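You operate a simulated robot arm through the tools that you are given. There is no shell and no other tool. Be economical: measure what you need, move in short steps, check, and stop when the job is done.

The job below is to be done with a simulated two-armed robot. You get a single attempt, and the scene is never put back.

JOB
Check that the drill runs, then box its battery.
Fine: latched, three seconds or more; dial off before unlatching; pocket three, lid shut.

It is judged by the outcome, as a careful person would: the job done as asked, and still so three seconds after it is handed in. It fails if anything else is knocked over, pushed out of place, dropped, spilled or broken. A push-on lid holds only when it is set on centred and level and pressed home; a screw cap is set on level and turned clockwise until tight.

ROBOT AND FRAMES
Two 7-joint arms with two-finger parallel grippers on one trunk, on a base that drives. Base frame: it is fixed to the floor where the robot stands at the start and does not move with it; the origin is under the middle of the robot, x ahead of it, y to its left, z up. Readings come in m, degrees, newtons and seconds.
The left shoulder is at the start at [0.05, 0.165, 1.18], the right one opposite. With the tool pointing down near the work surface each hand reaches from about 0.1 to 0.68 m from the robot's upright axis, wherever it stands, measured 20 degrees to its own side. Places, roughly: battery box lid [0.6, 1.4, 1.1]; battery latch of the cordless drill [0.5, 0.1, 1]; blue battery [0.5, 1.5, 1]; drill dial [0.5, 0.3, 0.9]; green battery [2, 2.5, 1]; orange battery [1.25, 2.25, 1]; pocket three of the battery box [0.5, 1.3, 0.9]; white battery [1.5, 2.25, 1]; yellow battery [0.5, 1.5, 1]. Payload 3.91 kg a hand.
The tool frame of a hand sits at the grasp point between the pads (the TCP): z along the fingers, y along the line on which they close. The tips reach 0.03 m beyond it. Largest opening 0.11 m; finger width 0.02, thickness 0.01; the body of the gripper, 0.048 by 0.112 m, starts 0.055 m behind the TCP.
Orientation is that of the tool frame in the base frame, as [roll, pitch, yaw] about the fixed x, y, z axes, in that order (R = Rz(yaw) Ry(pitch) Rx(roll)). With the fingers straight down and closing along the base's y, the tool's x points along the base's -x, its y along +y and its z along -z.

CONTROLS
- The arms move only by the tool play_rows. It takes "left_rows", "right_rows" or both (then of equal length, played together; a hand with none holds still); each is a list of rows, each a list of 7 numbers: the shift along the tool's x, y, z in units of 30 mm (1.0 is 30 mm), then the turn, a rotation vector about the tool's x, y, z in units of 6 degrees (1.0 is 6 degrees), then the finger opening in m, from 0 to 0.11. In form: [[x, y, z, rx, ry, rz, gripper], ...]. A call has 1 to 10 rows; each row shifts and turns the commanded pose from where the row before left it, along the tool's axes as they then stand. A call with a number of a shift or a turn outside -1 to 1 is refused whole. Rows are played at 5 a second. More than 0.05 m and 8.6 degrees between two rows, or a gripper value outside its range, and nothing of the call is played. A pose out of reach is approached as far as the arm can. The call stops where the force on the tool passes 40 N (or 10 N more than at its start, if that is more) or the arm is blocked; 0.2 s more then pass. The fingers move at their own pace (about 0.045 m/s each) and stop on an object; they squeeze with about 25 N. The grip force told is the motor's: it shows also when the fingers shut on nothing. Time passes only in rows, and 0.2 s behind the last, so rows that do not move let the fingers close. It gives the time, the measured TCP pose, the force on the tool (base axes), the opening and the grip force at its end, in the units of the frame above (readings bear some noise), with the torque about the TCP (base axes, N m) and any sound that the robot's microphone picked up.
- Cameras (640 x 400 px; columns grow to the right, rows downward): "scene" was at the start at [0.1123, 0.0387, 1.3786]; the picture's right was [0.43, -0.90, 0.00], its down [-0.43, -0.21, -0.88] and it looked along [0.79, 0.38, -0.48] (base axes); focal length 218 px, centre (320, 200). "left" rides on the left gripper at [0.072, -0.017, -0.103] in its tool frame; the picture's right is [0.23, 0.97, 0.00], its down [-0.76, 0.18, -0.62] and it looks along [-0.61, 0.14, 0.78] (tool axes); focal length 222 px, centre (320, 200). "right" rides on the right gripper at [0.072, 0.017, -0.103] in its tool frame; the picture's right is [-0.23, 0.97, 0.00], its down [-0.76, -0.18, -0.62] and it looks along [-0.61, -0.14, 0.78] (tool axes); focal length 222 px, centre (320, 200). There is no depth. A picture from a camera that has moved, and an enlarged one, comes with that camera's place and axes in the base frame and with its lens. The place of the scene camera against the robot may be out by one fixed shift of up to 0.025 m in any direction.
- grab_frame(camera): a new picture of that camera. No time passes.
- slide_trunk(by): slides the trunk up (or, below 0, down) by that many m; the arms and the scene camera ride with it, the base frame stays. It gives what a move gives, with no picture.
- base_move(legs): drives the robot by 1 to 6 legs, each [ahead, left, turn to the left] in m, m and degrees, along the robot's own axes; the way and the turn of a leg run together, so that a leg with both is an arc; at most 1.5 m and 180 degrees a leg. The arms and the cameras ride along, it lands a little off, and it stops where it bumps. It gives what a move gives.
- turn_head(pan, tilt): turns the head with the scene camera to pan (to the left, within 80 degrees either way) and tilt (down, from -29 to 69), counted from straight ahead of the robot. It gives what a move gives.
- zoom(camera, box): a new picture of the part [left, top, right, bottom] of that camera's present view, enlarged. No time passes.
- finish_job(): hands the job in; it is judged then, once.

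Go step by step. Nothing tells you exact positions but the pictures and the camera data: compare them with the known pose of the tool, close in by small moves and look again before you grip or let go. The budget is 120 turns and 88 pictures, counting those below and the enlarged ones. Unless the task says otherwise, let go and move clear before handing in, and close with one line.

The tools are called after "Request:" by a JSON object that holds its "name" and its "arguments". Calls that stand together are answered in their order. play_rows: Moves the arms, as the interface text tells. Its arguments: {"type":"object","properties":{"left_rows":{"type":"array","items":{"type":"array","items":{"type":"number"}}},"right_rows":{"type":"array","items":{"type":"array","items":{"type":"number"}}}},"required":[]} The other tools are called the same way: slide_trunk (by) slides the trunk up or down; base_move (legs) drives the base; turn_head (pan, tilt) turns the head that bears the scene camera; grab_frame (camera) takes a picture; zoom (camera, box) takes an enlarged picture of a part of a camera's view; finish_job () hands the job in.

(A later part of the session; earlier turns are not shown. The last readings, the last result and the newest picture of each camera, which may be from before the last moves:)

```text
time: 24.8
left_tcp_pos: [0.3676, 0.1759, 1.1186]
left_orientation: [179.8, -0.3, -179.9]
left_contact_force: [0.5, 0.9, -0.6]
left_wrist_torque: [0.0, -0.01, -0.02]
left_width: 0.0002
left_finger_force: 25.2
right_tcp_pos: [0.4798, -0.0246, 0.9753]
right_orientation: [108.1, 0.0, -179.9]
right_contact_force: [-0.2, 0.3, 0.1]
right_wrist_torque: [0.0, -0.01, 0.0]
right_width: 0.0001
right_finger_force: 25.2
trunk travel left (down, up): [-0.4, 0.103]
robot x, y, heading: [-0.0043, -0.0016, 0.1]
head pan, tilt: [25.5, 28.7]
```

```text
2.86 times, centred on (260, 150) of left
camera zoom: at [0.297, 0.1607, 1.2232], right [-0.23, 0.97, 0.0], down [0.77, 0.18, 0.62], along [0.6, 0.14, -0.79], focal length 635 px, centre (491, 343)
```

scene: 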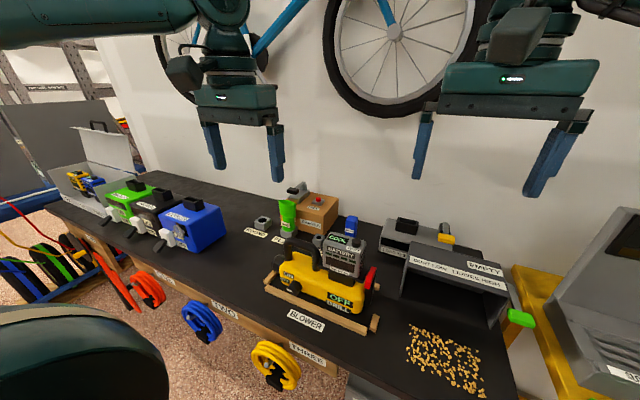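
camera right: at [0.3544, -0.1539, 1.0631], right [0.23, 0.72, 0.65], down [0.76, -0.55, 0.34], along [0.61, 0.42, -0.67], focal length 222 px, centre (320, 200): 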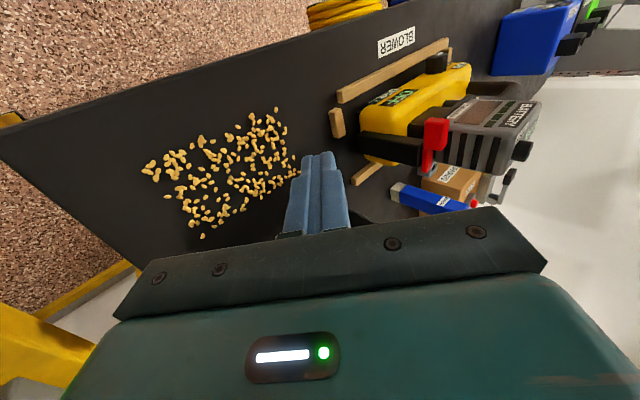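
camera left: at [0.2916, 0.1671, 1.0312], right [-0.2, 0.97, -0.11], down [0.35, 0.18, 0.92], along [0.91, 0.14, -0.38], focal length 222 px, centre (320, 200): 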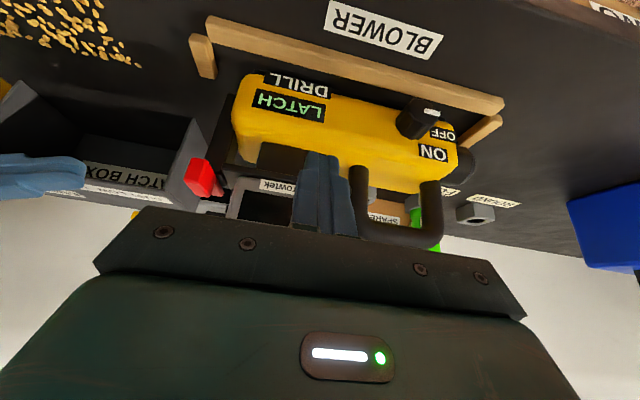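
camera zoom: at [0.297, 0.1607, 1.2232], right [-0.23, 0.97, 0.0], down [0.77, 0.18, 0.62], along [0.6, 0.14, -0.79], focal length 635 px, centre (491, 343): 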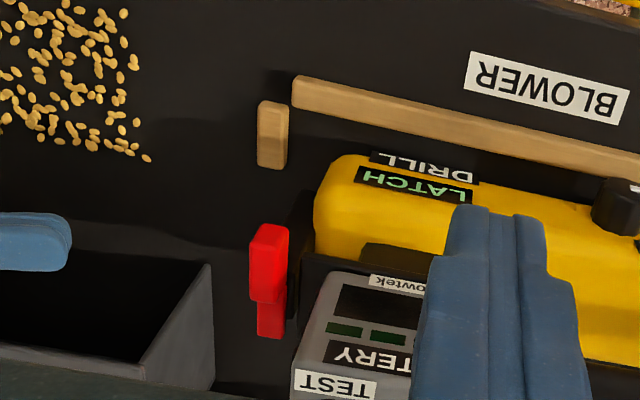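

The lever sits on the outer (−y) face of the post with its arm along x, so it pivots up or down about a y-axis. I'll bring the closed right fingertips above the handle to test gently pushing down.

Request:
{"name": "play_rows", "arguments": {"right_rows": [[0.25, 0.55, -0.18, 0, 0, 0, 0], [0.25, 0.55, -0.18, 0, 0, 0, 0], [0, 0.255, 0.785, 0, 0, 0, 0], [0, 0.255, 0.785, 0, 0, 0, 0], [0, 0.255, 0.785, 0, 0, 0, 0], [0, 0.255, 0.785, 0, 0, 0, 0]]}}

Request:
{"name": "zoom", "arguments": {"camera": "left", "box": [180, 80, 340, 220]}}

Request:
{"name": "grab_frame", "arguments": {"camera": "right"}}

```text
time: 26.2
left_tcp_pos: [0.3698, 0.1766, 1.119]
left_orientation: [179.9, -0.1, -179.9]
left_contact_force: [0.4, -0.1, 0.7]
left_wrist_torque: [-0.01, 0.0, -0.01]
left_width: 0.0
left_finger_force: 25.0
right_tcp_pos: [0.4667, 0.0762, 1.0088]
right_orientation: [107.9, 0.0, 180.0]
right_contact_force: [0.6, 0.4, -0.7]
right_wrist_torque: [0.02, -0.01, 0.02]
right_width: 0.0
right_finger_force: 24.9
trunk travel left (down, up): [-0.4, 0.103]
robot x, y, heading: [-0.0029, -0.0011, 0.0]
head pan, tilt: [25.5, 28.7]
```

```text
2.86 times, centred on (260, 150) of left
camera zoom: at [0.2969, 0.1611, 1.2229], right [-0.23, 0.97, 0.0], down [0.76, 0.18, 0.62], along [0.6, 0.14, -0.78], focal length 635 px, centre (491, 343)
```

zoom: 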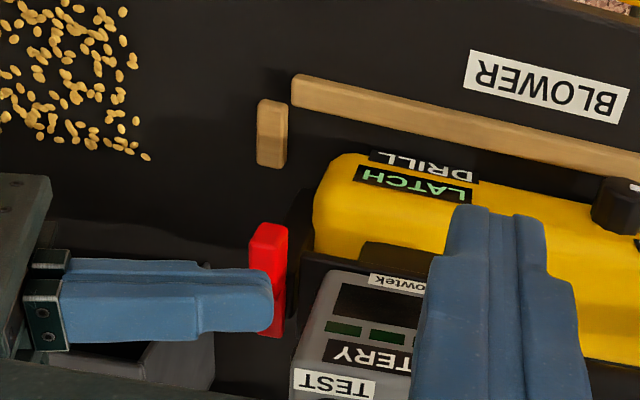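

```text
51 pictures are left
camera right: at [0.3949, -0.0179, 1.0565], right [0.23, 0.3, 0.93], down [0.76, -0.65, 0.02], along [0.61, 0.7, -0.38], focal length 222 px, centre (320, 200)
```

right: 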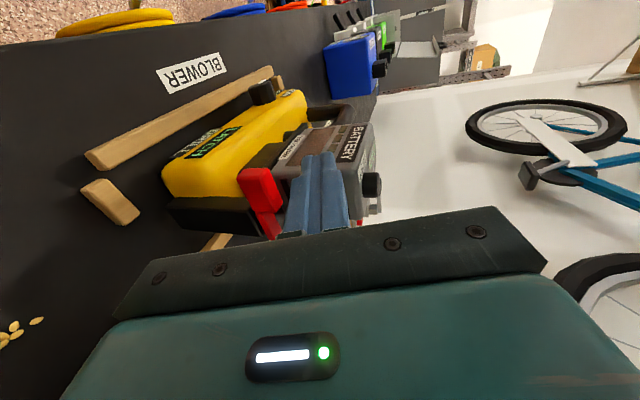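

Fingertips are above the handle. Lowering in small steps.

Request:
{"name": "play_rows", "arguments": {"right_rows": [[0, -0.212, 0.069, 0, 0, 0, 0], [0, -0.212, 0.069, 0, 0, 0, 0], [0, -0.212, 0.069, 0, 0, 0, 0], [0, -0.212, 0.069, 0, 0, 0, 0], [0, -0.15, 0.049, 0, 0, 0, 0]]}}

Request:
{"name": "zoom", "arguments": {"camera": "right", "box": [160, 120, 400, 260]}}

```text
time: 27.4
left_tcp_pos: [0.3686, 0.1758, 1.1184]
left_orientation: [179.8, -0.2, -179.9]
left_contact_force: [-0.4, -0.1, 0.0]
left_wrist_torque: [0.0, 0.01, 0.03]
left_width: 0.0
left_finger_force: 25.2
right_tcp_pos: [0.4667, 0.0766, 0.9815]
right_orientation: [107.7, 0.1, 180.0]
right_contact_force: [0.3, -1.6, 8.9]
right_wrist_torque: [0.16, -0.02, 0.01]
right_width: 0.0001
right_finger_force: 25.2
trunk travel left (down, up): [-0.4, 0.103]
robot x, y, heading: [0.0024, -0.0018, 0.1]
head pan, tilt: [25.5, 28.7]
```

```text
2.67 times, centred on (280, 190) of right
camera zoom: at [0.3938, -0.0189, 1.0283], right [0.23, 0.3, 0.93], down [0.76, -0.65, 0.02], along [0.61, 0.7, -0.37], focal length 592 px, centre (427, 227)
```

zoom: 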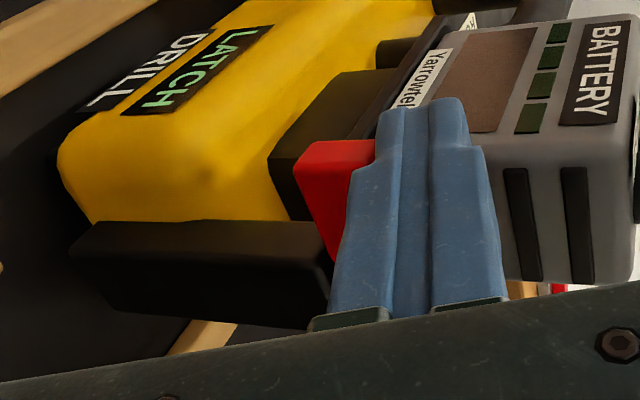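

Contact at about 9 N. I'll press a little further to see whether it yields.

Request:
{"name": "play_rows", "arguments": {"right_rows": [[0, -0.15, 0.049, 0, 0, 0, 0], [0, -0.15, 0.049, 0, 0, 0, 0], [0, 0, 0, 0, 0, 0, 0]]}}

```text
time: 28.1
left_tcp_pos: [0.3682, 0.1755, 1.1176]
left_orientation: [179.9, -0.2, -179.9]
left_contact_force: [0.5, 0.4, 0.5]
left_wrist_torque: [-0.03, -0.01, 0.0]
left_width: 0.0002
left_finger_force: 25.2
right_tcp_pos: [0.4671, 0.0767, 0.9793]
right_orientation: [106.7, 0.7, -179.9]
right_contact_force: [-5.5, -1.0, 8.5]
right_wrist_torque: [0.2, 0.05, 0.15]
right_width: 0.0
right_finger_force: 25.1
trunk travel left (down, up): [-0.4, 0.103]
robot x, y, heading: [-0.0017, 0.0022, 0.0]
head pan, tilt: [25.5, 28.7]
stopped in row 3 (right hand): the force on the tool passed its limit (the readings are from after the stop); the commanded pose is now the measured one
```

The lever is blocked downward, so it must swing up (or out). I'll back off, level the right hand, and grip the handle to try lifting.

Request:
{"name": "play_rows", "arguments": {"right_rows": [[0, 0.634, -0.206, 0, 0, 0, 0.0], [0, -0.31, -0.95, 0, 0, 0, 0.07], [0, -0.31, -0.95, 0, 0, 0, 0.07], [0, 0, 0, -0.97, 0, 0, 0.07], [0, 0, 0, -0.97, 0, 0, 0.07], [0, 0, 0, -0.97, 0, 0, 0.07], [-0.08, -0.78, 0, 0, 0, 0, 0.07], [-0.08, -0.78, 0, 0, 0, 0, 0.07]]}}

Request:
{"name": "grab_frame", "arguments": {"camera": "right"}}

```text
time: 29.9
left_tcp_pos: [0.3685, 0.1751, 1.1204]
left_orientation: [179.9, -0.2, 180.0]
left_contact_force: [0.4, 0.0, 0.0]
left_wrist_torque: [-0.03, -0.01, 0.0]
left_width: 0.0
left_finger_force: 25.2
right_tcp_pos: [0.4721, 0.0179, 0.9488]
right_orientation: [89.5, 0.5, 179.9]
right_contact_force: [0.5, -0.9, 0.5]
right_wrist_torque: [-0.02, 0.0, 0.02]
right_width: 0.07
right_finger_force: 0.2
trunk travel left (down, up): [-0.4, 0.103]
robot x, y, heading: [-0.0028, -0.0009, 0.2]
head pan, tilt: [25.5, 28.7]
```

```text
49 pictures are left
camera right: at [0.3993, -0.0875, 0.9641], right [0.22, -0.01, 0.98], down [0.76, -0.62, -0.18], along [0.61, 0.78, -0.13], focal length 222 px, centre (320, 200)
```

right: 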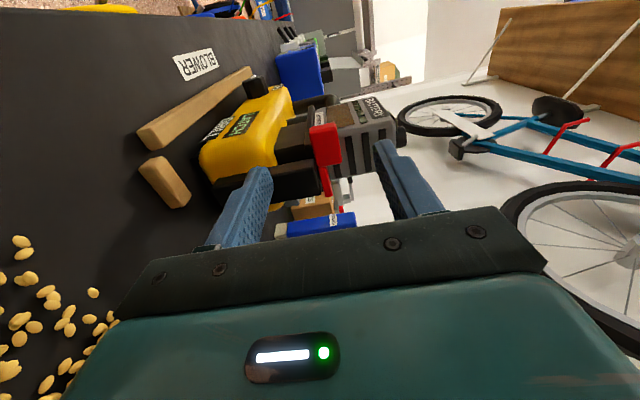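

Request:
{"name": "zoom", "arguments": {"camera": "right", "box": [200, 80, 420, 220]}}

```text
2.86 times, centred on (310, 150) of right
camera zoom: at [0.3993, -0.0875, 0.9641], right [0.22, -0.01, 0.98], down [0.76, -0.62, -0.18], along [0.61, 0.78, -0.13], focal length 635 px, centre (349, 343)
```

zoom: 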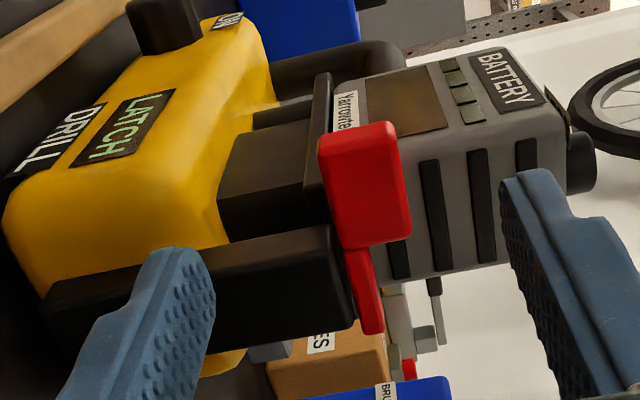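

The handle lies between the open fingers. I'll advance and close on it.

Request:
{"name": "play_rows", "arguments": {"right_rows": [[0, 0.05, 0.83, 0, 0, 0, 0.07], [0, 0.05, 0.83, 0, 0, 0, 0.07], [0, 0, 0, 0, 0, 0, 0.02], [0, 0, 0, 0, 0, 0, 0.02], [0, 0, 0, 0, 0, 0, 0.02], [0, 0, 0, 0, 0, 0, 0.02]]}}

Request:
{"name": "zoom", "arguments": {"camera": "right", "box": [200, 80, 420, 220]}}

```text
time: 31.4
left_tcp_pos: [0.3692, 0.1773, 1.1203]
left_orientation: [180.0, -0.2, -179.9]
left_contact_force: [-0.3, -0.5, 1.3]
left_wrist_torque: [-0.02, 0.01, 0.01]
left_width: 0.0
left_finger_force: 25.1
right_tcp_pos: [0.4728, 0.0676, 0.9532]
right_orientation: [89.4, 0.5, 179.8]
right_contact_force: [1.1, 0.9, 5.4]
right_wrist_torque: [-0.01, 0.24, 0.01]
right_width: 0.0225
right_finger_force: 25.0
trunk travel left (down, up): [-0.4, 0.103]
robot x, y, heading: [-0.0016, -0.0001, 0.1]
head pan, tilt: [25.5, 28.7]
```

```text
2.86 times, centred on (310, 150) of right
camera zoom: at [0.399, -0.037, 0.9678], right [0.22, -0.01, 0.98], down [0.76, -0.62, -0.18], along [0.61, 0.78, -0.13], focal length 635 px, centre (349, 343)
```

zoom: 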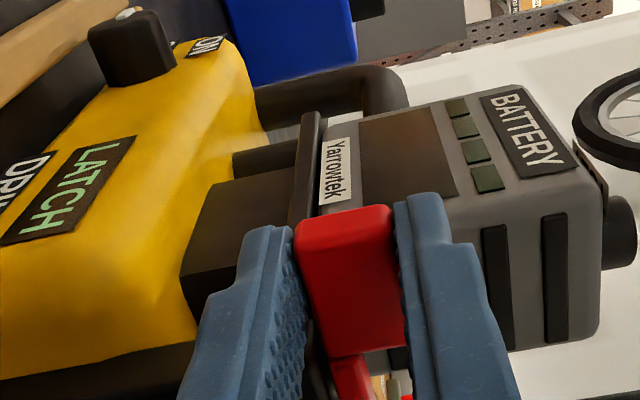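

The handle is gripped (22 mm). I'll try lifting it on an arc about the rear pivot.

Request:
{"name": "play_rows", "arguments": {"right_rows": [[-0.01, 0.18, 0, 0, 0, 1, 0.02], [-0.01, 0.18, 0, 0, 0, 1, 0.02], [-0.01, 0.18, 0, 0, 0, 1, 0.02]]}}

Request:
{"name": "zoom", "arguments": {"camera": "right", "box": [200, 80, 420, 220]}}

```text
time: 32.1
left_tcp_pos: [0.3689, 0.1768, 1.1193]
left_orientation: [179.9, -0.4, -179.8]
left_contact_force: [0.1, -0.2, 0.2]
left_wrist_torque: [0.0, 0.01, -0.01]
left_width: 0.0
left_finger_force: 24.6
right_tcp_pos: [0.4758, 0.0674, 0.9699]
right_orientation: [89.6, -17.6, 179.9]
right_contact_force: [3.6, 5.9, -5.7]
right_wrist_torque: [-0.01, -0.54, 0.08]
right_width: 0.0236
right_finger_force: 24.8
trunk travel left (down, up): [-0.4, 0.103]
robot x, y, heading: [0.0034, -0.0005, 0.1]
head pan, tilt: [25.5, 28.7]
```

```text
2.86 times, centred on (310, 150) of right
camera zoom: at [0.4112, -0.0374, 1.0059], right [0.51, -0.01, 0.86], down [0.67, -0.62, -0.4], along [0.54, 0.78, -0.31], focal length 635 px, centre (349, 343)
```

zoom: 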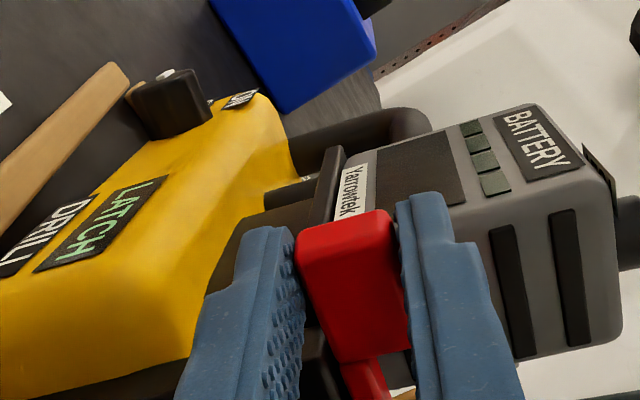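

The lever swings up with the hand. Continuing along the arc.

Request:
{"name": "play_rows", "arguments": {"right_rows": [[-0.01, 0.18, 0, 0, 0, 1, 0.02], [-0.01, 0.18, 0, 0, 0, 1, 0.02], [-0.01, 0.18, 0, 0, 0, 1, 0.02], [-0.01, 0.18, 0, 0, 0, 1, 0.02]]}}

Request:
{"name": "zoom", "arguments": {"camera": "left", "box": [180, 80, 340, 220]}}

```text
time: 33.1
left_tcp_pos: [0.3705, 0.1767, 1.1186]
left_orientation: [180.0, -0.2, -179.9]
left_contact_force: [-0.1, 0.0, -0.8]
left_wrist_torque: [-0.01, -0.01, 0.0]
left_width: 0.0
left_finger_force: 25.5
right_tcp_pos: [0.4868, 0.0682, 0.9887]
right_orientation: [89.4, -41.6, -179.9]
right_contact_force: [1.3, 2.8, -8.8]
right_wrist_torque: [0.13, -0.13, -0.31]
right_width: 0.0247
right_finger_force: 25.0
trunk travel left (down, up): [-0.4, 0.103]
robot x, y, heading: [-0.0016, 0.004, -0.0]
head pan, tilt: [25.5, 28.7]
```

```text
2.86 times, centred on (260, 150) of left
camera zoom: at [0.2976, 0.161, 1.2227], right [-0.23, 0.97, 0.0], down [0.76, 0.18, 0.62], along [0.6, 0.14, -0.78], focal length 635 px, centre (491, 343)
```

zoom: 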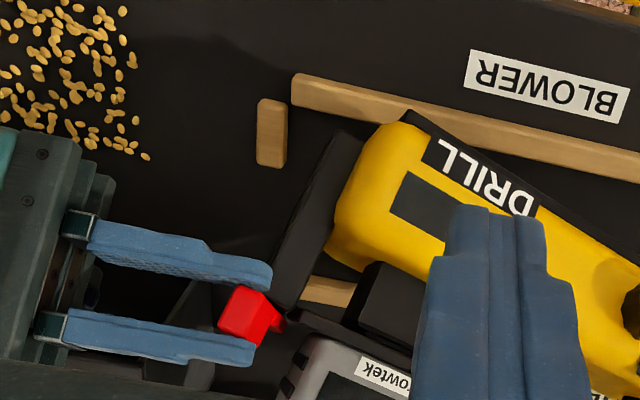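

The whole drill is tipping with the lever, so this is the wrong direction. I'll reverse exactly to set it back down.

Request:
{"name": "play_rows", "arguments": {"right_rows": [[0.01, -0.18, 0, 0, 0, -1, 0.02], [0.01, -0.18, 0, 0, 0, -1, 0.02], [0.01, -0.18, 0, 0, 0, -1, 0.02], [0.01, -0.18, 0, 0, 0, -1, 0.02], [0.01, -0.18, 0, 0, 0, -1, 0.02], [0.01, -0.18, 0, 0, 0, -1, 0.02], [0.01, -0.16, 0, 0, 0, -0.95, 0.02]]}}

Request:
{"name": "zoom", "arguments": {"camera": "left", "box": [180, 80, 340, 220]}}

Request:
{"name": "zoom", "arguments": {"camera": "scene", "box": [240, 200, 420, 350]}}

```text
time: 34.8
left_tcp_pos: [0.3689, 0.1758, 1.1182]
left_orientation: [179.7, -0.3, -179.9]
left_contact_force: [0.5, 0.3, -0.1]
left_wrist_torque: [0.02, 0.09, 0.0]
left_width: 0.0001
left_finger_force: 24.4
right_tcp_pos: [0.4683, 0.0682, 0.9638]
right_orientation: [88.4, 0.1, -179.4]
right_contact_force: [-4.9, -4.1, -0.3]
right_wrist_torque: [-0.06, 0.35, -0.01]
right_width: 0.0254
right_finger_force: 25.4
trunk travel left (down, up): [-0.4, 0.103]
robot x, y, heading: [-0.0006, -0.0022, 0.0]
head pan, tilt: [25.5, 28.7]
stopped in row 7 (right hand): the force on the tool passed its limit (the readings are from after the stop); the commanded pose is now the measured one
```

```text
2.86 times, centred on (260, 150) of left
camera zoom: at [0.2981, 0.16, 1.222], right [-0.23, 0.97, 0.0], down [0.77, 0.18, 0.62], along [0.6, 0.14, -0.79], focal length 635 px, centre (491, 343)
```

zoom: 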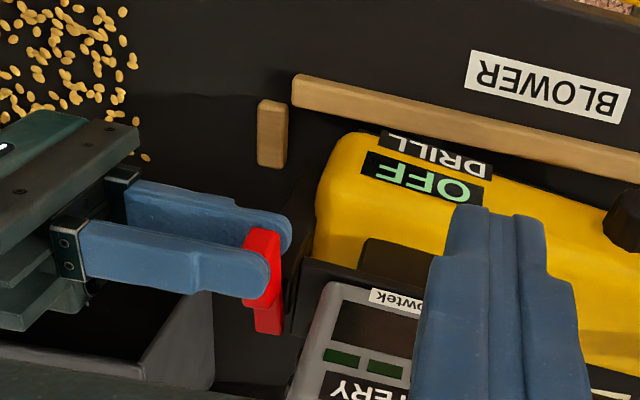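

```text
2.67 times, centred on (330, 275) of scene
camera zoom: at [0.1136, 0.038, 1.3778], right [0.43, -0.9, 0.0], down [-0.43, -0.21, -0.88], along [0.79, 0.38, -0.48], focal length 582 px, centre (293, 0)
```

zoom: 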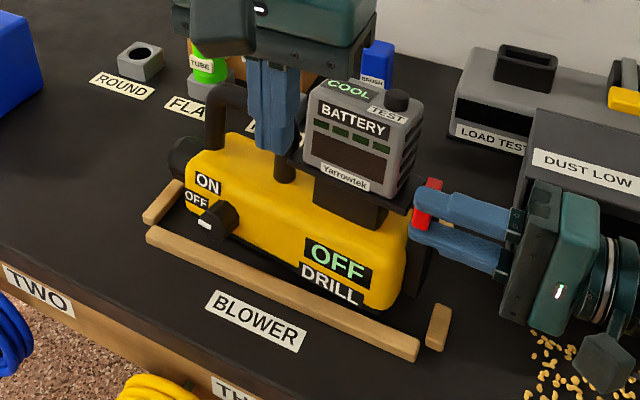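

The display now reads OFF, but my grip is about 1 cm higher than when I grasped it. I'll inspect before releasing.

Request:
{"name": "grab_frame", "arguments": {"camera": "right"}}

Request:
{"name": "zoom", "arguments": {"camera": "scene", "box": [280, 250, 380, 330]}}

```text
42 pictures are left
camera right: at [0.397, -0.0373, 0.9779], right [0.23, -0.02, 0.97], down [0.77, -0.61, -0.19], along [0.6, 0.79, -0.12], focal length 222 px, centre (320, 200)
```

right: 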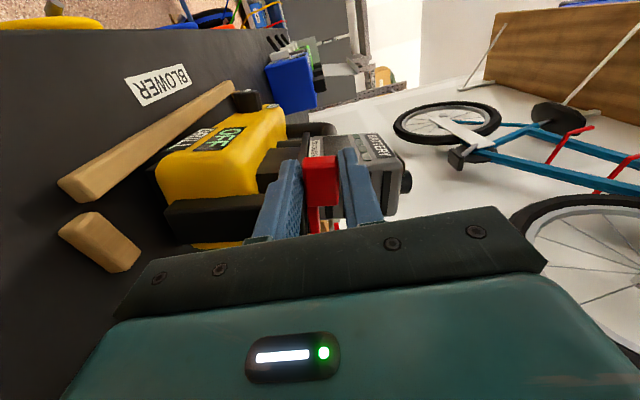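

```text
5.00 times, centred on (330, 290) of scene
camera zoom: at [0.1136, 0.038, 1.3778], right [0.43, -0.9, 0.0], down [-0.43, -0.21, -0.88], along [0.79, 0.38, -0.48], focal length 1092 px, centre (270, -250)
```

zoom: 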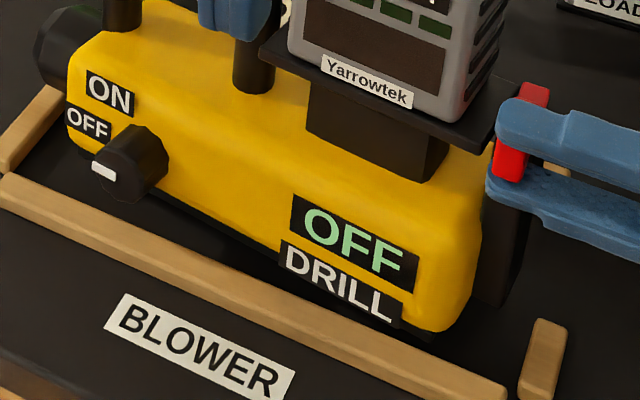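

The drill's right end is still slightly raised. I'll lower it gently.

Request:
{"name": "play_rows", "arguments": {"right_rows": [[0, -0.1, 0, 0, 0, 0, 0.02], [0, -0.1, 0, 0, 0, 0, 0.02], [0, -0.08, 0, 0, 0, 0, 0.02]]}}

Request:
{"name": "zoom", "arguments": {"camera": "scene", "box": [270, 230, 398, 330]}}

```text
time: 35.6
left_tcp_pos: [0.3677, 0.1751, 1.121]
left_orientation: [179.8, -0.2, -179.9]
left_contact_force: [-0.3, 0.5, -0.2]
left_wrist_torque: [-0.02, 0.05, -0.01]
left_width: 0.0
left_finger_force: 25.2
right_tcp_pos: [0.4686, 0.069, 0.9652]
right_orientation: [87.7, 0.7, -179.9]
right_contact_force: [3.8, -5.8, 27.0]
right_wrist_torque: [0.31, 0.35, -0.21]
right_width: 0.0258
right_finger_force: 25.1
trunk travel left (down, up): [-0.4, 0.103]
robot x, y, heading: [-0.0001, -0.0, 0.1]
head pan, tilt: [25.5, 28.7]
```

```text
4.00 times, centred on (334, 280) of scene
camera zoom: at [0.1102, 0.0379, 1.3793], right [0.43, -0.9, 0.0], down [-0.43, -0.21, -0.88], along [0.79, 0.38, -0.48], focal length 873 px, centre (264, -120)
```

zoom: 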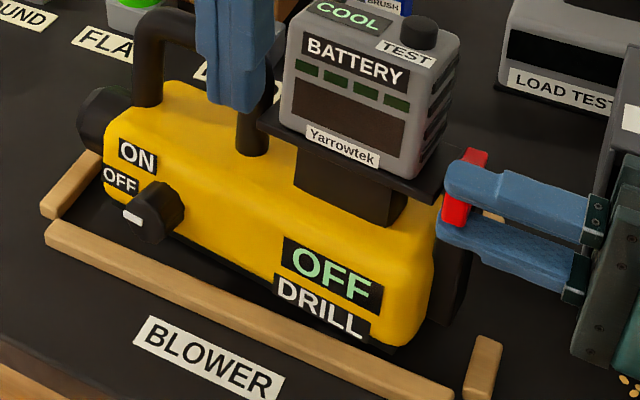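

The drill is still rolled back slightly and seems caught near the front rail. I'll ease it up a touch, shift it 6 mm back (+x), and lower again.

Request:
{"name": "play_rows", "arguments": {"right_rows": [[0, 0.25, 0, 0, 0, 0, 0.02], [-0.12, 0, 0, 0, 0, 0, 0.02], [-0.12, 0, 0, 0, 0, 0, 0.02], [0, -0.15, 0, 0, 0, 0, 0.02], [0, -0.15, 0, 0, 0, 0, 0.02]]}}

Request:
{"name": "zoom", "arguments": {"camera": "right", "box": [120, 70, 440, 250]}}

```text
time: 36.8
left_tcp_pos: [0.3655, 0.1758, 1.1221]
left_orientation: [179.7, 0.0, -179.9]
left_contact_force: [0.9, -0.1, 0.4]
left_wrist_torque: [0.0, 0.02, 0.03]
left_width: 0.0
left_finger_force: 25.2
right_tcp_pos: [0.4719, 0.0693, 0.9646]
right_orientation: [87.8, 0.8, -179.3]
right_contact_force: [-17.1, -9.3, 31.0]
right_wrist_torque: [0.45, 0.25, 0.07]
right_width: 0.0263
right_finger_force: 25.6
trunk travel left (down, up): [-0.4, 0.103]
robot x, y, heading: [0.0017, 0.0017, 0.2]
head pan, tilt: [25.5, 28.7]
```

```text
2.00 times, centred on (280, 160) of right
camera zoom: at [0.4008, -0.0362, 0.976], right [0.21, -0.04, 0.98], down [0.77, -0.61, -0.19], along [0.6, 0.79, -0.1], focal length 444 px, centre (400, 280)
```

zoom: 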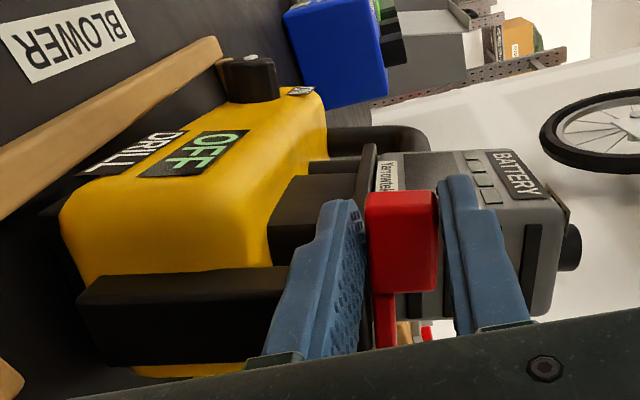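

The front face is visibly tilted back: the drill's front bottom edge rests on the front rail. I'll lift it off, carry it 2 cm back, then lower while easing forward.

Request:
{"name": "play_rows", "arguments": {"right_rows": [[0, 0.35, 0, 0, 0, 0, 0.02], [0, 0.25, 0, 0, 0, 0, 0.02], [-0.25, 0.1, 0, 0, 0, 0, 0.02], [-0.25, 0, 0, 0, 0, 0, 0.02], [-0.25, 0, 0, 0, 0, 0, 0.02]]}}

Request:
{"name": "zoom", "arguments": {"camera": "scene", "box": [270, 230, 398, 330]}}

```text
time: 38.0
left_tcp_pos: [0.369, 0.177, 1.1192]
left_orientation: [179.9, -0.3, -179.9]
left_contact_force: [-0.4, 0.2, -1.1]
left_wrist_torque: [0.0, -0.02, -0.02]
left_width: 0.0
left_finger_force: 24.7
right_tcp_pos: [0.4976, 0.0696, 0.9772]
right_orientation: [88.6, 0.2, -179.6]
right_contact_force: [-3.5, 1.2, -8.8]
right_wrist_torque: [-0.55, 0.66, 0.36]
right_width: 0.0239
right_finger_force: 25.0
trunk travel left (down, up): [-0.4, 0.103]
robot x, y, heading: [-0.0013, -0.0011, 0.1]
head pan, tilt: [25.5, 28.7]
```

```text
4.00 times, centred on (334, 280) of scene
camera zoom: at [0.1123, 0.0392, 1.3786], right [0.43, -0.9, 0.0], down [-0.43, -0.21, -0.88], along [0.79, 0.38, -0.48], focal length 873 px, centre (264, -120)
```

zoom: 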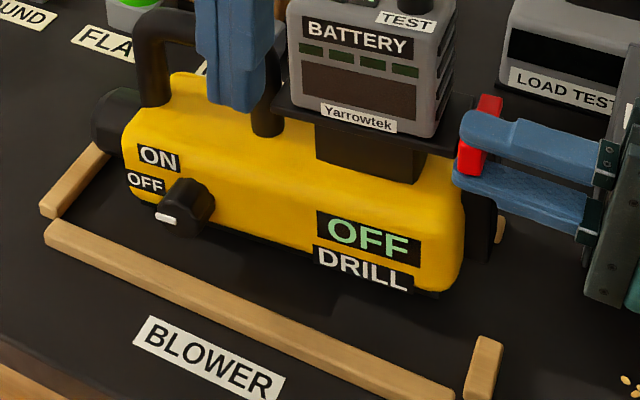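

It is free of the front rail now. Lowering gently.

Request:
{"name": "play_rows", "arguments": {"right_rows": [[0.1, -0.2, 0, 0, 0, 0, 0.02], [0.1, -0.2, 0, 0, 0, 0, 0.02], [0.1, -0.2, 0, 0, 0, 0, 0.02], [0.1, -0.15, 0, 0, 0, 0, 0.02]]}}

Request:
{"name": "zoom", "arguments": {"camera": "scene", "box": [270, 230, 398, 330]}}

```text
time: 39.0
left_tcp_pos: [0.3688, 0.1755, 1.1175]
left_orientation: [179.9, -0.2, -179.9]
left_contact_force: [0.1, -0.5, 1.6]
left_wrist_torque: [0.0, -0.01, 0.0]
left_width: 0.0
left_finger_force: 25.2
right_tcp_pos: [0.4868, 0.0691, 0.9548]
right_orientation: [88.4, 0.4, -179.8]
right_contact_force: [1.2, -7.7, -5.1]
right_wrist_torque: [-0.47, 0.34, -0.31]
right_width: 0.0227
right_finger_force: 24.5
trunk travel left (down, up): [-0.4, 0.103]
robot x, y, heading: [0.0018, 0.0009, 0.2]
head pan, tilt: [25.5, 28.7]
```

```text
4.00 times, centred on (334, 280) of scene
camera zoom: at [0.1126, 0.0381, 1.3786], right [0.43, -0.9, 0.0], down [-0.43, -0.21, -0.88], along [0.79, 0.38, -0.48], focal length 873 px, centre (264, -120)
```

zoom: 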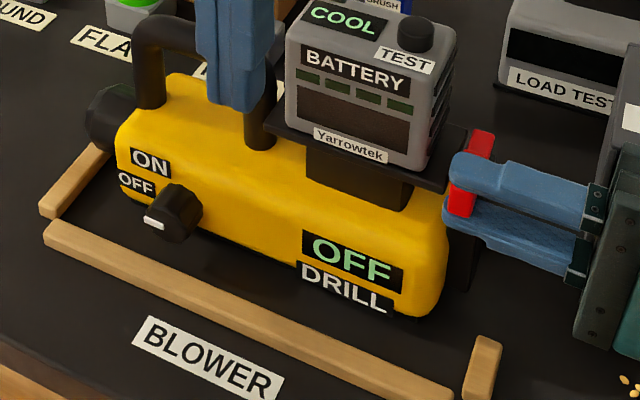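

The drill is level again at its original height (about 1 cm farther back in its cradle), and shows OFF. The lever resists both up and down, so it probably swings horizontally; I'll test with a small outward pull.

Request:
{"name": "play_rows", "arguments": {"right_rows": [[0, 0, -0.1, 0, 0, 0, 0.02], [0, 0, -0.1, 0, 0, 0, 0.02], [0, 0, -0.1, 0, 0, 0, 0.02]]}}

Request:
{"name": "zoom", "arguments": {"camera": "left", "box": [180, 80, 340, 220]}}

```text
time: 39.8
left_tcp_pos: [0.3705, 0.1762, 1.1178]
left_orientation: [179.8, -0.3, -179.9]
left_contact_force: [-0.9, -0.1, -0.9]
left_wrist_torque: [0.0, 0.03, 0.0]
left_width: 0.0
left_finger_force: 24.8
right_tcp_pos: [0.4868, 0.0612, 0.9534]
right_orientation: [88.6, 0.2, -179.6]
right_contact_force: [0.7, 3.7, -11.9]
right_wrist_torque: [-0.55, 0.31, 0.08]
right_width: 0.0223
right_finger_force: 24.6
trunk travel left (down, up): [-0.4, 0.103]
robot x, y, heading: [-0.0, 0.0002, 0.1]
head pan, tilt: [25.5, 28.7]
```

```text
2.86 times, centred on (260, 150) of left
camera zoom: at [0.2975, 0.1614, 1.2226], right [-0.23, 0.97, 0.0], down [0.76, 0.18, 0.62], along [0.6, 0.14, -0.78], focal length 635 px, centre (491, 343)
```

zoom: 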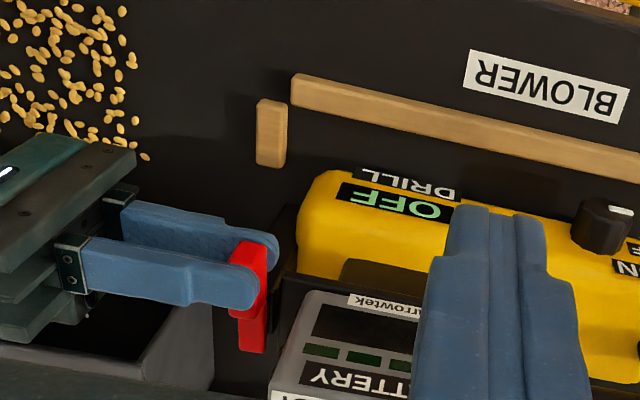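

The lever stays rigid and the light drill moves instead, so the drill needs bracing. I'll set this end fully down, release, and move the left hand to hold the drill's carry handle while working the latch.

Request:
{"name": "play_rows", "arguments": {"right_rows": [[0, -0.07, 0, 0, 0, 0, 0.02], [0, -0.07, 0, 0, 0, 0, 0.02], [0, 0, 0, 0, 0, 0, 0.06], [0, 0, 0, 0, 0, 0, 0.06], [0, 0, -0.5, 0, 0, 0, 0.06], [0, 0, -0.5, 0, 0, 0, 0.06], [0, 0, 0, 0, 0, 0, 0.06], [0, 0, 0, 0, 0, 0, 0.06]], "left_rows": [[-0.1, 0.5, -0.3, 0, 0, 1, 0.0], [-0.1, 0.5, -0.3, 0, 0, 1, 0.0], [-0.1, 0.5, -0.3, 0, 0, 1, 0.0], [-0.1, 0.5, 0, 0, 0, 1, 0.0], [-0.1, 0.5, 0, 0, 0, 1, 0.0], [0, 0, 0, 0, 0, 1, 0.06], [0, 0, 0, 0, 0, 1, 0.06], [0, 0, 0, 0, 0, 1, 0.06]]}}

Request:
{"name": "play_rows", "arguments": {"left_rows": [[0, 0, 0, 0, 0, 1, 0.06], [0, 0, 0, 0, 0, 1, 0.06], [0, 0, 0, 0, 0, 1, 0.06], [0, 0, 0, 0, 0, 1, 0.06], [0, 0, 0, 0, 0, 1, 0.06], [0, 0, 0, 0, 0, 1, 0.06], [0, 0, 0, 0, 0, 1, 0.06]]}}

Request:
{"name": "grab_frame", "arguments": {"camera": "left"}}

Request:
{"name": "zoom", "arguments": {"camera": "right", "box": [160, 70, 440, 250]}}

```text
time: 41.6
left_tcp_pos: [0.3979, 0.2462, 1.1463]
left_orientation: [-179.9, -0.2, 131.9]
left_contact_force: [0.7, 0.5, -0.6]
left_wrist_torque: [0.0, 0.01, 0.01]
left_width: 0.0599
left_finger_force: 0.0
right_tcp_pos: [0.4858, 0.0325, 0.9484]
right_orientation: [88.5, 0.3, -179.6]
right_contact_force: [0.3, 0.0, 0.4]
right_wrist_torque: [0.01, -0.01, 0.0]
right_width: 0.0599
right_finger_force: 0.0
trunk travel left (down, up): [-0.4, 0.103]
robot x, y, heading: [-0.0003, -0.0001, 0.1]
head pan, tilt: [25.5, 28.7]
```

```text
time: 43.2
left_tcp_pos: [0.3978, 0.2456, 1.1452]
left_orientation: [-179.8, -0.1, 90.0]
left_contact_force: [0.1, 0.0, 0.5]
left_wrist_torque: [0.01, -0.02, 0.0]
left_width: 0.0599
left_finger_force: 0.1
right_tcp_pos: [0.4851, 0.0307, 0.9495]
right_orientation: [88.5, 0.3, -179.6]
right_contact_force: [0.6, 0.5, 0.1]
right_wrist_torque: [0.0, 0.03, -0.03]
right_width: 0.0598
right_finger_force: 0.1
trunk travel left (down, up): [-0.4, 0.103]
robot x, y, heading: [0.002, 0.0032, 0.0]
head pan, tilt: [25.5, 28.7]
```

```text
35 pictures are left
camera left: at [0.3817, 0.3196, 1.2497], right [0.97, 0.23, 0.0], down [0.18, -0.76, 0.62], along [0.14, -0.61, -0.78], focal length 222 px, centre (320, 200)
```

left: 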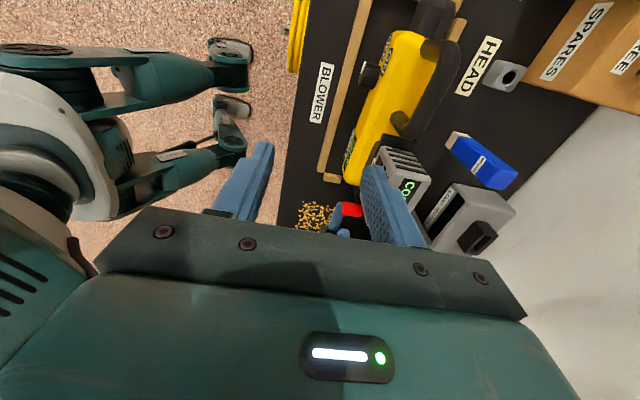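

```text
2.22 times, centred on (300, 160) of right
camera zoom: at [0.4143, -0.0747, 0.9628], right [0.22, -0.02, 0.97], down [0.77, -0.61, -0.19], along [0.6, 0.79, -0.12], focal length 494 px, centre (364, 289)
```

zoom: 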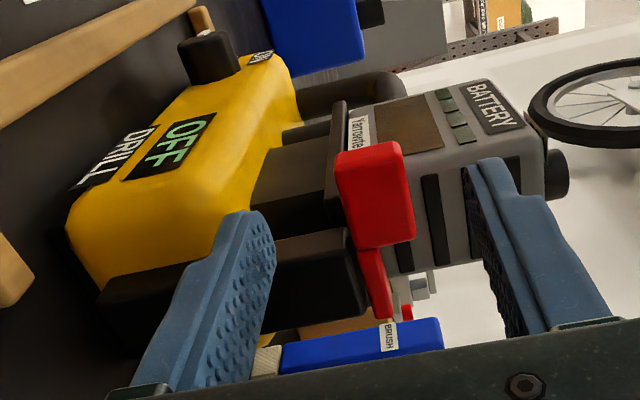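

The display reads OFF and the drill sits level. The carry handle bar is around (0.52, 0.285, z≈0.968); I'll bring the left hand above it.

Request:
{"name": "play_rows", "arguments": {"left_rows": [[0.26, 0.814, 0.4, 0, 0, 0, 0.07], [0.26, 0.814, 0.4, 0, 0, 0, 0.07], [0.26, 0.814, 0.4, 0, 0, 0, 0.07], [0.26, 0.814, 0.4, 0, 0, 0, 0.07], [0.26, 0.814, 0.4, 0, 0, 0, 0.07]]}}

Request:
{"name": "grab_frame", "arguments": {"camera": "left"}}

```text
time: 44.4
left_tcp_pos: [0.5208, 0.2881, 1.0849]
left_orientation: [-179.8, 0.0, 90.0]
left_contact_force: [0.7, 0.1, 0.6]
left_wrist_torque: [0.01, 0.03, -0.01]
left_width: 0.0701
left_finger_force: 0.0
right_tcp_pos: [0.4878, 0.0311, 0.9494]
right_orientation: [88.4, 0.3, -179.6]
right_contact_force: [0.7, 0.4, -0.3]
right_wrist_torque: [0.03, 0.02, 0.0]
right_width: 0.0601
right_finger_force: 0.0
trunk travel left (down, up): [-0.4, 0.103]
robot x, y, heading: [0.0011, -0.0005, 0.1]
head pan, tilt: [25.5, 28.7]
```

```text
33 pictures are left
camera left: at [0.5043, 0.3611, 1.1891], right [0.97, 0.23, 0.0], down [0.18, -0.76, 0.62], along [0.14, -0.61, -0.78], focal length 222 px, centre (320, 200)
```

left: 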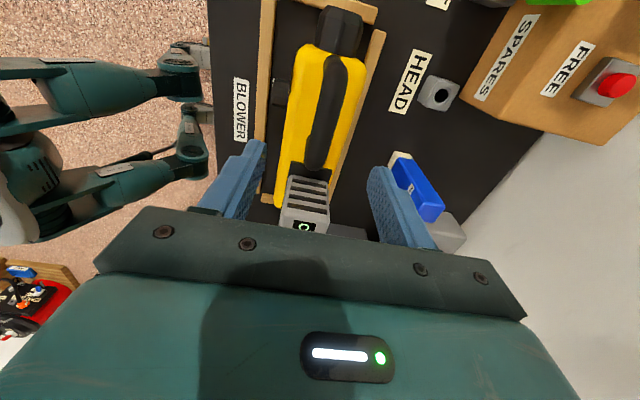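

The carry handle is centred under the left gripper. I'll descend and grip the bar.

Request:
{"name": "play_rows", "arguments": {"left_rows": [[0, 0, 0.97, 0, 0, 0, 0.06], [0, 0, 0.97, 0, 0, 0, 0.06], [0, 0, 0.97, 0, 0, 0, 0.06], [0, 0, 0.9, 0, 0, 0, 0.06], [0, 0, 0, 0, 0, 0, 0.005], [0, 0, 0, 0, 0, 0, 0.005], [0, 0, 0, 0, 0, 0, 0.005], [0, 0, 0, 0, 0, 0, 0.005]]}}

Request:
{"name": "grab_frame", "arguments": {"camera": "left"}}

```text
time: 46.2
left_tcp_pos: [0.5203, 0.2846, 0.9707]
left_orientation: [180.0, -0.1, 90.2]
left_contact_force: [7.9, 1.8, 8.6]
left_wrist_torque: [0.09, -0.31, -0.49]
left_width: 0.024
left_finger_force: 24.8
right_tcp_pos: [0.4865, 0.0302, 0.9491]
right_orientation: [88.5, 0.3, -179.6]
right_contact_force: [0.2, -0.6, -0.6]
right_wrist_torque: [-0.05, 0.02, 0.0]
right_width: 0.0601
right_finger_force: 0.0
trunk travel left (down, up): [-0.4, 0.103]
robot x, y, heading: [0.0003, 0.0, -0.2]
head pan, tilt: [25.5, 28.7]
```

```text
32 pictures are left
camera left: at [0.5029, 0.3589, 1.075], right [0.97, 0.23, 0.0], down [0.18, -0.76, 0.62], along [0.14, -0.61, -0.78], focal length 222 px, centre (320, 200)
```

left: 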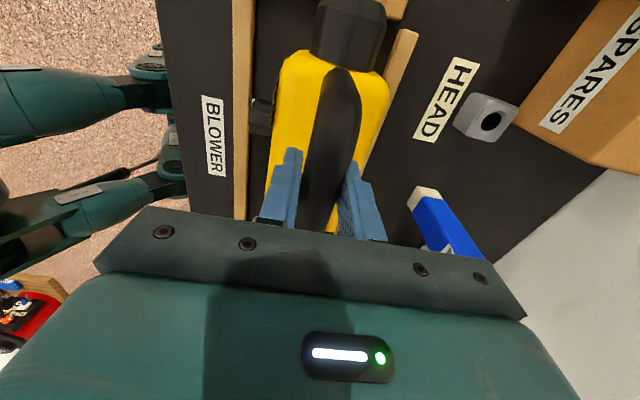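

The carry handle is held. Now I re-grip the latch handle with the right hand.

Request:
{"name": "play_rows", "arguments": {"right_rows": [[0, 0, 0.5, 0, 0, 0, 0.06], [0, 0, 0.5, 0, 0, 0, 0.06], [0, 0, 0, 0, 0, 0, 0.01], [0, 0, 0, 0, 0, 0, 0.01], [0, 0, 0, 0, 0, 0, 0.01], [0, 0, 0, 0, 0, 0, 0.01]]}}

Request:
{"name": "play_rows", "arguments": {"right_rows": [[-0.01, 0.18, 0, 0, 0, 1, 0.01], [-0.01, 0.18, 0, 0, 0, 1, 0.01], [-0.01, 0.18, 0, 0, 0, 1, 0.01]]}}

Request:
{"name": "grab_frame", "arguments": {"camera": "right"}}

```text
time: 47.6
left_tcp_pos: [0.5187, 0.285, 0.9704]
left_orientation: [-179.9, 0.0, 90.2]
left_contact_force: [11.9, 3.2, 11.6]
left_wrist_torque: [-0.03, -0.09, -0.25]
left_width: 0.0239
left_finger_force: 24.7
right_tcp_pos: [0.4875, 0.0603, 0.9529]
right_orientation: [88.1, 0.5, -179.6]
right_contact_force: [-0.5, -0.4, 14.8]
right_wrist_torque: [-0.04, -0.56, -0.01]
right_width: 0.023
right_finger_force: 25.3
trunk travel left (down, up): [-0.4, 0.103]
robot x, y, heading: [0.0014, -0.0008, 0.0]
head pan, tilt: [25.5, 28.7]
```

```text
time: 48.4
left_tcp_pos: [0.5195, 0.2868, 0.9715]
left_orientation: [-179.7, -0.1, 90.2]
left_contact_force: [2.3, 5.1, 19.5]
left_wrist_torque: [-0.6, 0.09, -0.2]
left_width: 0.024
left_finger_force: 25.1
right_tcp_pos: [0.4894, 0.0603, 0.9613]
right_orientation: [88.8, -18.0, -179.2]
right_contact_force: [2.0, 5.1, -20.9]
right_wrist_torque: [-0.81, -0.63, 0.2]
right_width: 0.0299
right_finger_force: 24.5
trunk travel left (down, up): [-0.4, 0.103]
robot x, y, heading: [-0.0029, 0.0015, 0.0]
head pan, tilt: [25.5, 28.7]
```

```text
31 pictures are left
camera right: at [0.4253, -0.0449, 0.9984], right [0.52, -0.01, 0.86], down [0.67, -0.61, -0.42], along [0.53, 0.79, -0.31], focal length 222 px, centre (320, 200)
```

right: 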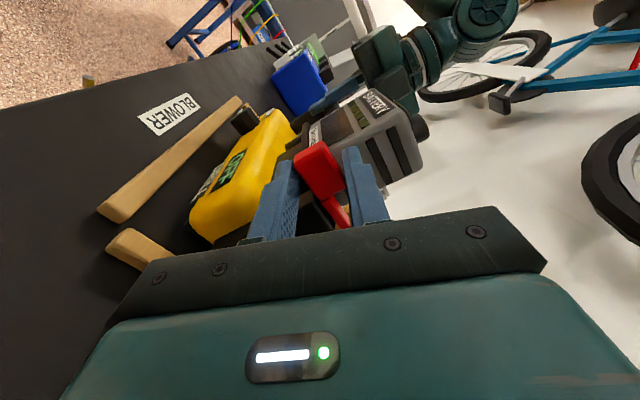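

The lever won't lift even braced, so it isn't hinged that way. I'll undo this and test a sideways push inward (+y) and then outward with the drill braced.

Request:
{"name": "play_rows", "arguments": {"right_rows": [[0.01, -0.18, 0, 0, 0, -1, 0.01], [0.01, -0.18, 0, 0, 0, -1, 0.01], [0.01, -0.18, 0, 0, 0, -1, 0.01], [0, 0, 0, 0, 0, 0, 0.01], [0, 0, 0.1, 0, 0, 0, 0.01], [0, 0, 0.1, 0, 0, 0, 0.01], [0, 0, 0.1, 0, 0, 0, 0.01]]}}

Request:
{"name": "play_rows", "arguments": {"right_rows": [[0, 0, -0.1, 0, 0, 0, 0.01], [0, 0, -0.1, 0, 0, 0, 0.01], [0, 0, -0.1, 0, 0, 0, 0.01], [0, 0, -0.1, 0, 0, 0, 0.01], [0, 0, -0.1, 0, 0, 0, 0.01], [0, 0, -0.1, 0, 0, 0, 0.01], [0, 0, 0, 0, 0, 0, 0.01]]}}

Request:
{"name": "zoom", "arguments": {"camera": "right", "box": [160, 70, 440, 250]}}

```text
time: 50.0
left_tcp_pos: [0.5196, 0.2882, 0.9703]
left_orientation: [-179.7, -0.5, 90.4]
left_contact_force: [1.3, 22.0, -13.1]
left_wrist_torque: [0.56, -0.04, -0.27]
left_width: 0.0235
left_finger_force: 25.3
right_tcp_pos: [0.4873, 0.0663, 0.9523]
right_orientation: [88.3, 0.4, -179.8]
right_contact_force: [-2.2, -32.3, 14.4]
right_wrist_torque: [-0.17, 0.3, -0.12]
right_width: 0.0229
right_finger_force: 25.0
trunk travel left (down, up): [-0.4, 0.103]
robot x, y, heading: [-0.0028, -0.0006, -0.0]
head pan, tilt: [25.5, 28.7]
```

```text
time: 51.6
left_tcp_pos: [0.5191, 0.2855, 0.9718]
left_orientation: [-180.0, 0.1, 90.1]
left_contact_force: [5.9, 4.6, 9.2]
left_wrist_torque: [-0.73, -0.05, 0.18]
left_width: 0.0239
left_finger_force: 25.4
right_tcp_pos: [0.4831, 0.055, 0.9514]
right_orientation: [88.4, 0.4, -179.5]
right_contact_force: [3.3, 12.9, 18.8]
right_wrist_torque: [0.26, 0.1, 0.4]
right_width: 0.0227
right_finger_force: 25.5
trunk travel left (down, up): [-0.4, 0.103]
robot x, y, heading: [-0.0018, -0.0021, 0.0]
head pan, tilt: [25.5, 28.7]
```

```text
2.22 times, centred on (300, 160) of right
camera zoom: at [0.4109, -0.0516, 0.9654], right [0.22, -0.03, 0.97], down [0.77, -0.61, -0.19], along [0.6, 0.79, -0.12], focal length 494 px, centre (364, 289)
```

zoom: 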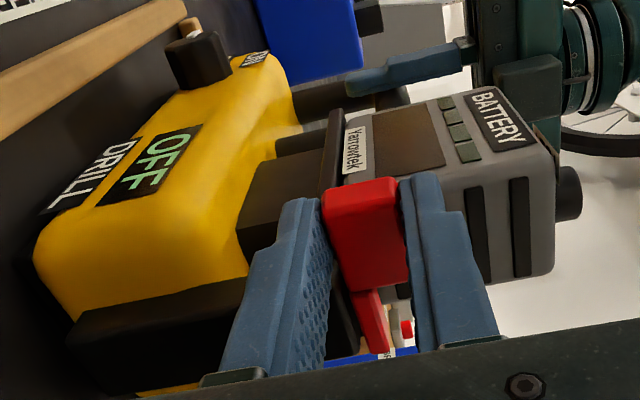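

Inward is blocked; outward seems to give a little. I'll pull out a bit more and watch.

Request:
{"name": "play_rows", "arguments": {"right_rows": [[0, 0, -0.12, 0, 0, 0, 0.01], [0, 0, -0.12, 0, 0, 0, 0.01], [0, 0, -0.12, 0, 0, 0, 0.01], [0, 0, 0, 0, 0, 0, 0.01]]}}

Request:
{"name": "zoom", "arguments": {"camera": "right", "box": [160, 70, 440, 250]}}

```text
time: 52.6
left_tcp_pos: [0.5185, 0.2857, 0.9691]
left_orientation: [-179.8, -0.1, 90.1]
left_contact_force: [3.8, 3.9, 6.1]
left_wrist_torque: [0.14, -0.2, -0.1]
left_width: 0.0236
left_finger_force: 25.0
right_tcp_pos: [0.4843, 0.0432, 0.9513]
right_orientation: [88.4, 0.4, -179.6]
right_contact_force: [4.5, 13.1, 18.3]
right_wrist_torque: [0.35, 0.13, 0.33]
right_width: 0.0224
right_finger_force: 25.0
trunk travel left (down, up): [-0.4, 0.103]
robot x, y, heading: [-0.0001, 0.0013, -0.1]
head pan, tilt: [25.5, 28.7]
```

```text
2.22 times, centred on (300, 160) of right
camera zoom: at [0.412, -0.0626, 0.9651], right [0.22, -0.03, 0.97], down [0.77, -0.61, -0.19], along [0.6, 0.79, -0.11], focal length 494 px, centre (364, 289)
```

zoom: 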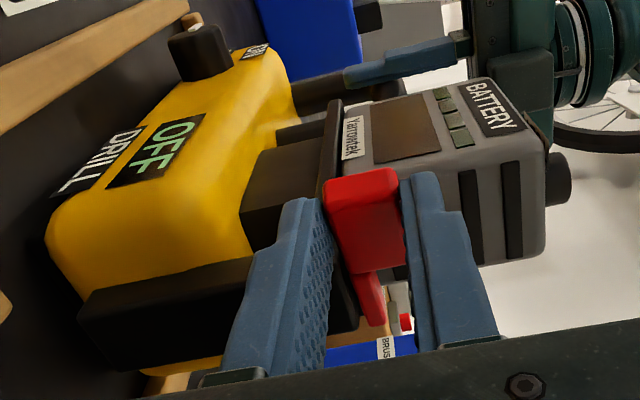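

The grip just slipped; the lever didn't swing out either. I'll release, back off and take a high-zoom look at the latch geometry again.

Request:
{"name": "play_rows", "arguments": {"right_rows": [[0, 0, 0, 0, 0, 0, 0.06], [0, 0, 0, 0, 0, 0, 0.1], [0.3, 0, -0.6, 0, 0, 0, 0.11], [0.3, 0.3, -0.6, 0, 0, 0, 0.11], [0, 0.3, 0, 0, 0, 0, 0.11]]}}

Request:
{"name": "zoom", "arguments": {"camera": "right", "box": [270, 100, 390, 210]}}

```text
time: 53.8
left_tcp_pos: [0.5201, 0.2856, 0.9687]
left_orientation: [-179.6, -0.1, 89.9]
left_contact_force: [-1.4, 6.8, -6.3]
left_wrist_torque: [0.52, -0.05, -0.02]
left_width: 0.0237
left_finger_force: 25.4
right_tcp_pos: [0.4675, 0.0048, 0.9652]
right_orientation: [88.5, 0.2, -179.6]
right_contact_force: [0.4, -0.5, 0.5]
right_wrist_torque: [0.04, 0.02, 0.01]
right_width: 0.11
right_finger_force: 0.0
trunk travel left (down, up): [-0.4, 0.103]
robot x, y, heading: [0.0002, -0.0038, 0.0]
head pan, tilt: [25.5, 28.7]
```

```text
3.64 times, centred on (330, 155) of right
camera zoom: at [0.3945, -0.1003, 0.9793], right [0.22, -0.02, 0.97], down [0.77, -0.61, -0.19], along [0.6, 0.79, -0.12], focal length 808 px, centre (284, 364)
```

zoom: 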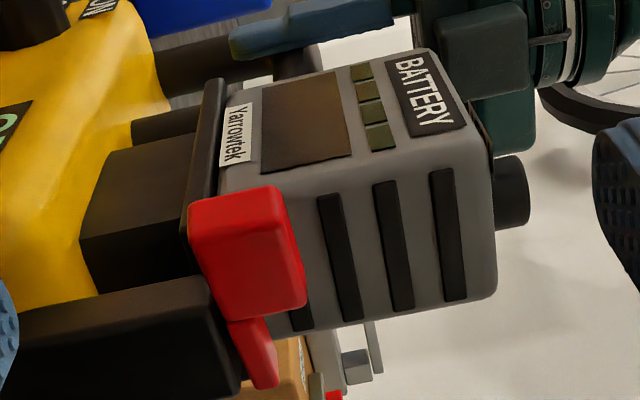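

The arm lies on top of the post, so a vertical pin seems likely, and my earlier inward push was probably blocked by fingertips touching the battery plate. I'll push the handle inward (+y) with closed fingertips instead.

Request:
{"name": "play_rows", "arguments": {"right_rows": [[-0.3, -0.27, 0, 0, 0, 0, 0.0], [0, 0, 0, 0, 0, 0, 0.0], [0, 0, 0, 0, 0, 0, 0.0], [0, 0, 0, 0, 0, 0, 0.0], [0, 0, 0, 0, 0, 0, 0.0], [0, 0, 0.5, 0, 0, 0, 0.0], [0, 0, 0.5, 0, 0, 0, 0.0], [0, 0, 0.15, 0, 0, 0, 0.0], [0, 0, 0.15, 0, 0, 0, 0.0]]}}

Request:
{"name": "play_rows", "arguments": {"right_rows": [[0, 0, 0.12, 0, 0, 0, 0.0], [0, 0, 0.12, 0, 0, 0, 0.0], [0, 0, 0.12, 0, 0, 0, 0.0]]}}

Request:
{"name": "zoom", "arguments": {"camera": "right", "box": [220, 70, 400, 210]}}

```text
time: 55.8
left_tcp_pos: [0.5204, 0.2843, 0.9701]
left_orientation: [-179.7, 0.0, 90.1]
left_contact_force: [-0.4, -0.8, -10.4]
left_wrist_torque: [0.28, -0.01, -0.17]
left_width: 0.0237
left_finger_force: 24.4
right_tcp_pos: [0.4754, 0.0432, 0.9593]
right_orientation: [88.6, 0.3, -179.6]
right_contact_force: [0.4, -0.1, -0.7]
right_wrist_torque: [-0.01, 0.01, 0.01]
right_width: 0.0
right_finger_force: 25.0
trunk travel left (down, up): [-0.4, 0.103]
robot x, y, heading: [-0.0051, 0.0014, 0.0]
head pan, tilt: [25.5, 28.7]
```

```text
time: 56.6
left_tcp_pos: [0.5198, 0.2899, 0.9704]
left_orientation: [-179.8, -0.6, 90.6]
left_contact_force: [5.3, 33.0, -10.2]
left_wrist_torque: [0.05, 0.01, -0.17]
left_width: 0.0239
left_finger_force: 24.6
right_tcp_pos: [0.4775, 0.0515, 0.9599]
right_orientation: [88.7, 0.3, -179.8]
right_contact_force: [-6.1, -38.1, 1.9]
right_wrist_torque: [-0.02, -0.01, -0.09]
right_width: 0.0
right_finger_force: 25.1
trunk travel left (down, up): [-0.4, 0.103]
robot x, y, heading: [-0.0009, 0.0003, 0.2]
head pan, tilt: [25.5, 28.7]
```

```text
2.86 times, centred on (310, 140) of right
camera zoom: at [0.4052, -0.053, 0.973], right [0.22, -0.02, 0.97], down [0.76, -0.62, -0.19], along [0.61, 0.79, -0.12], focal length 635 px, centre (349, 371)
```

zoom: 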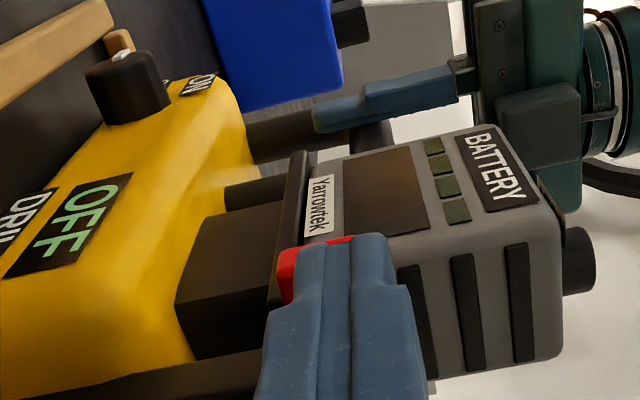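

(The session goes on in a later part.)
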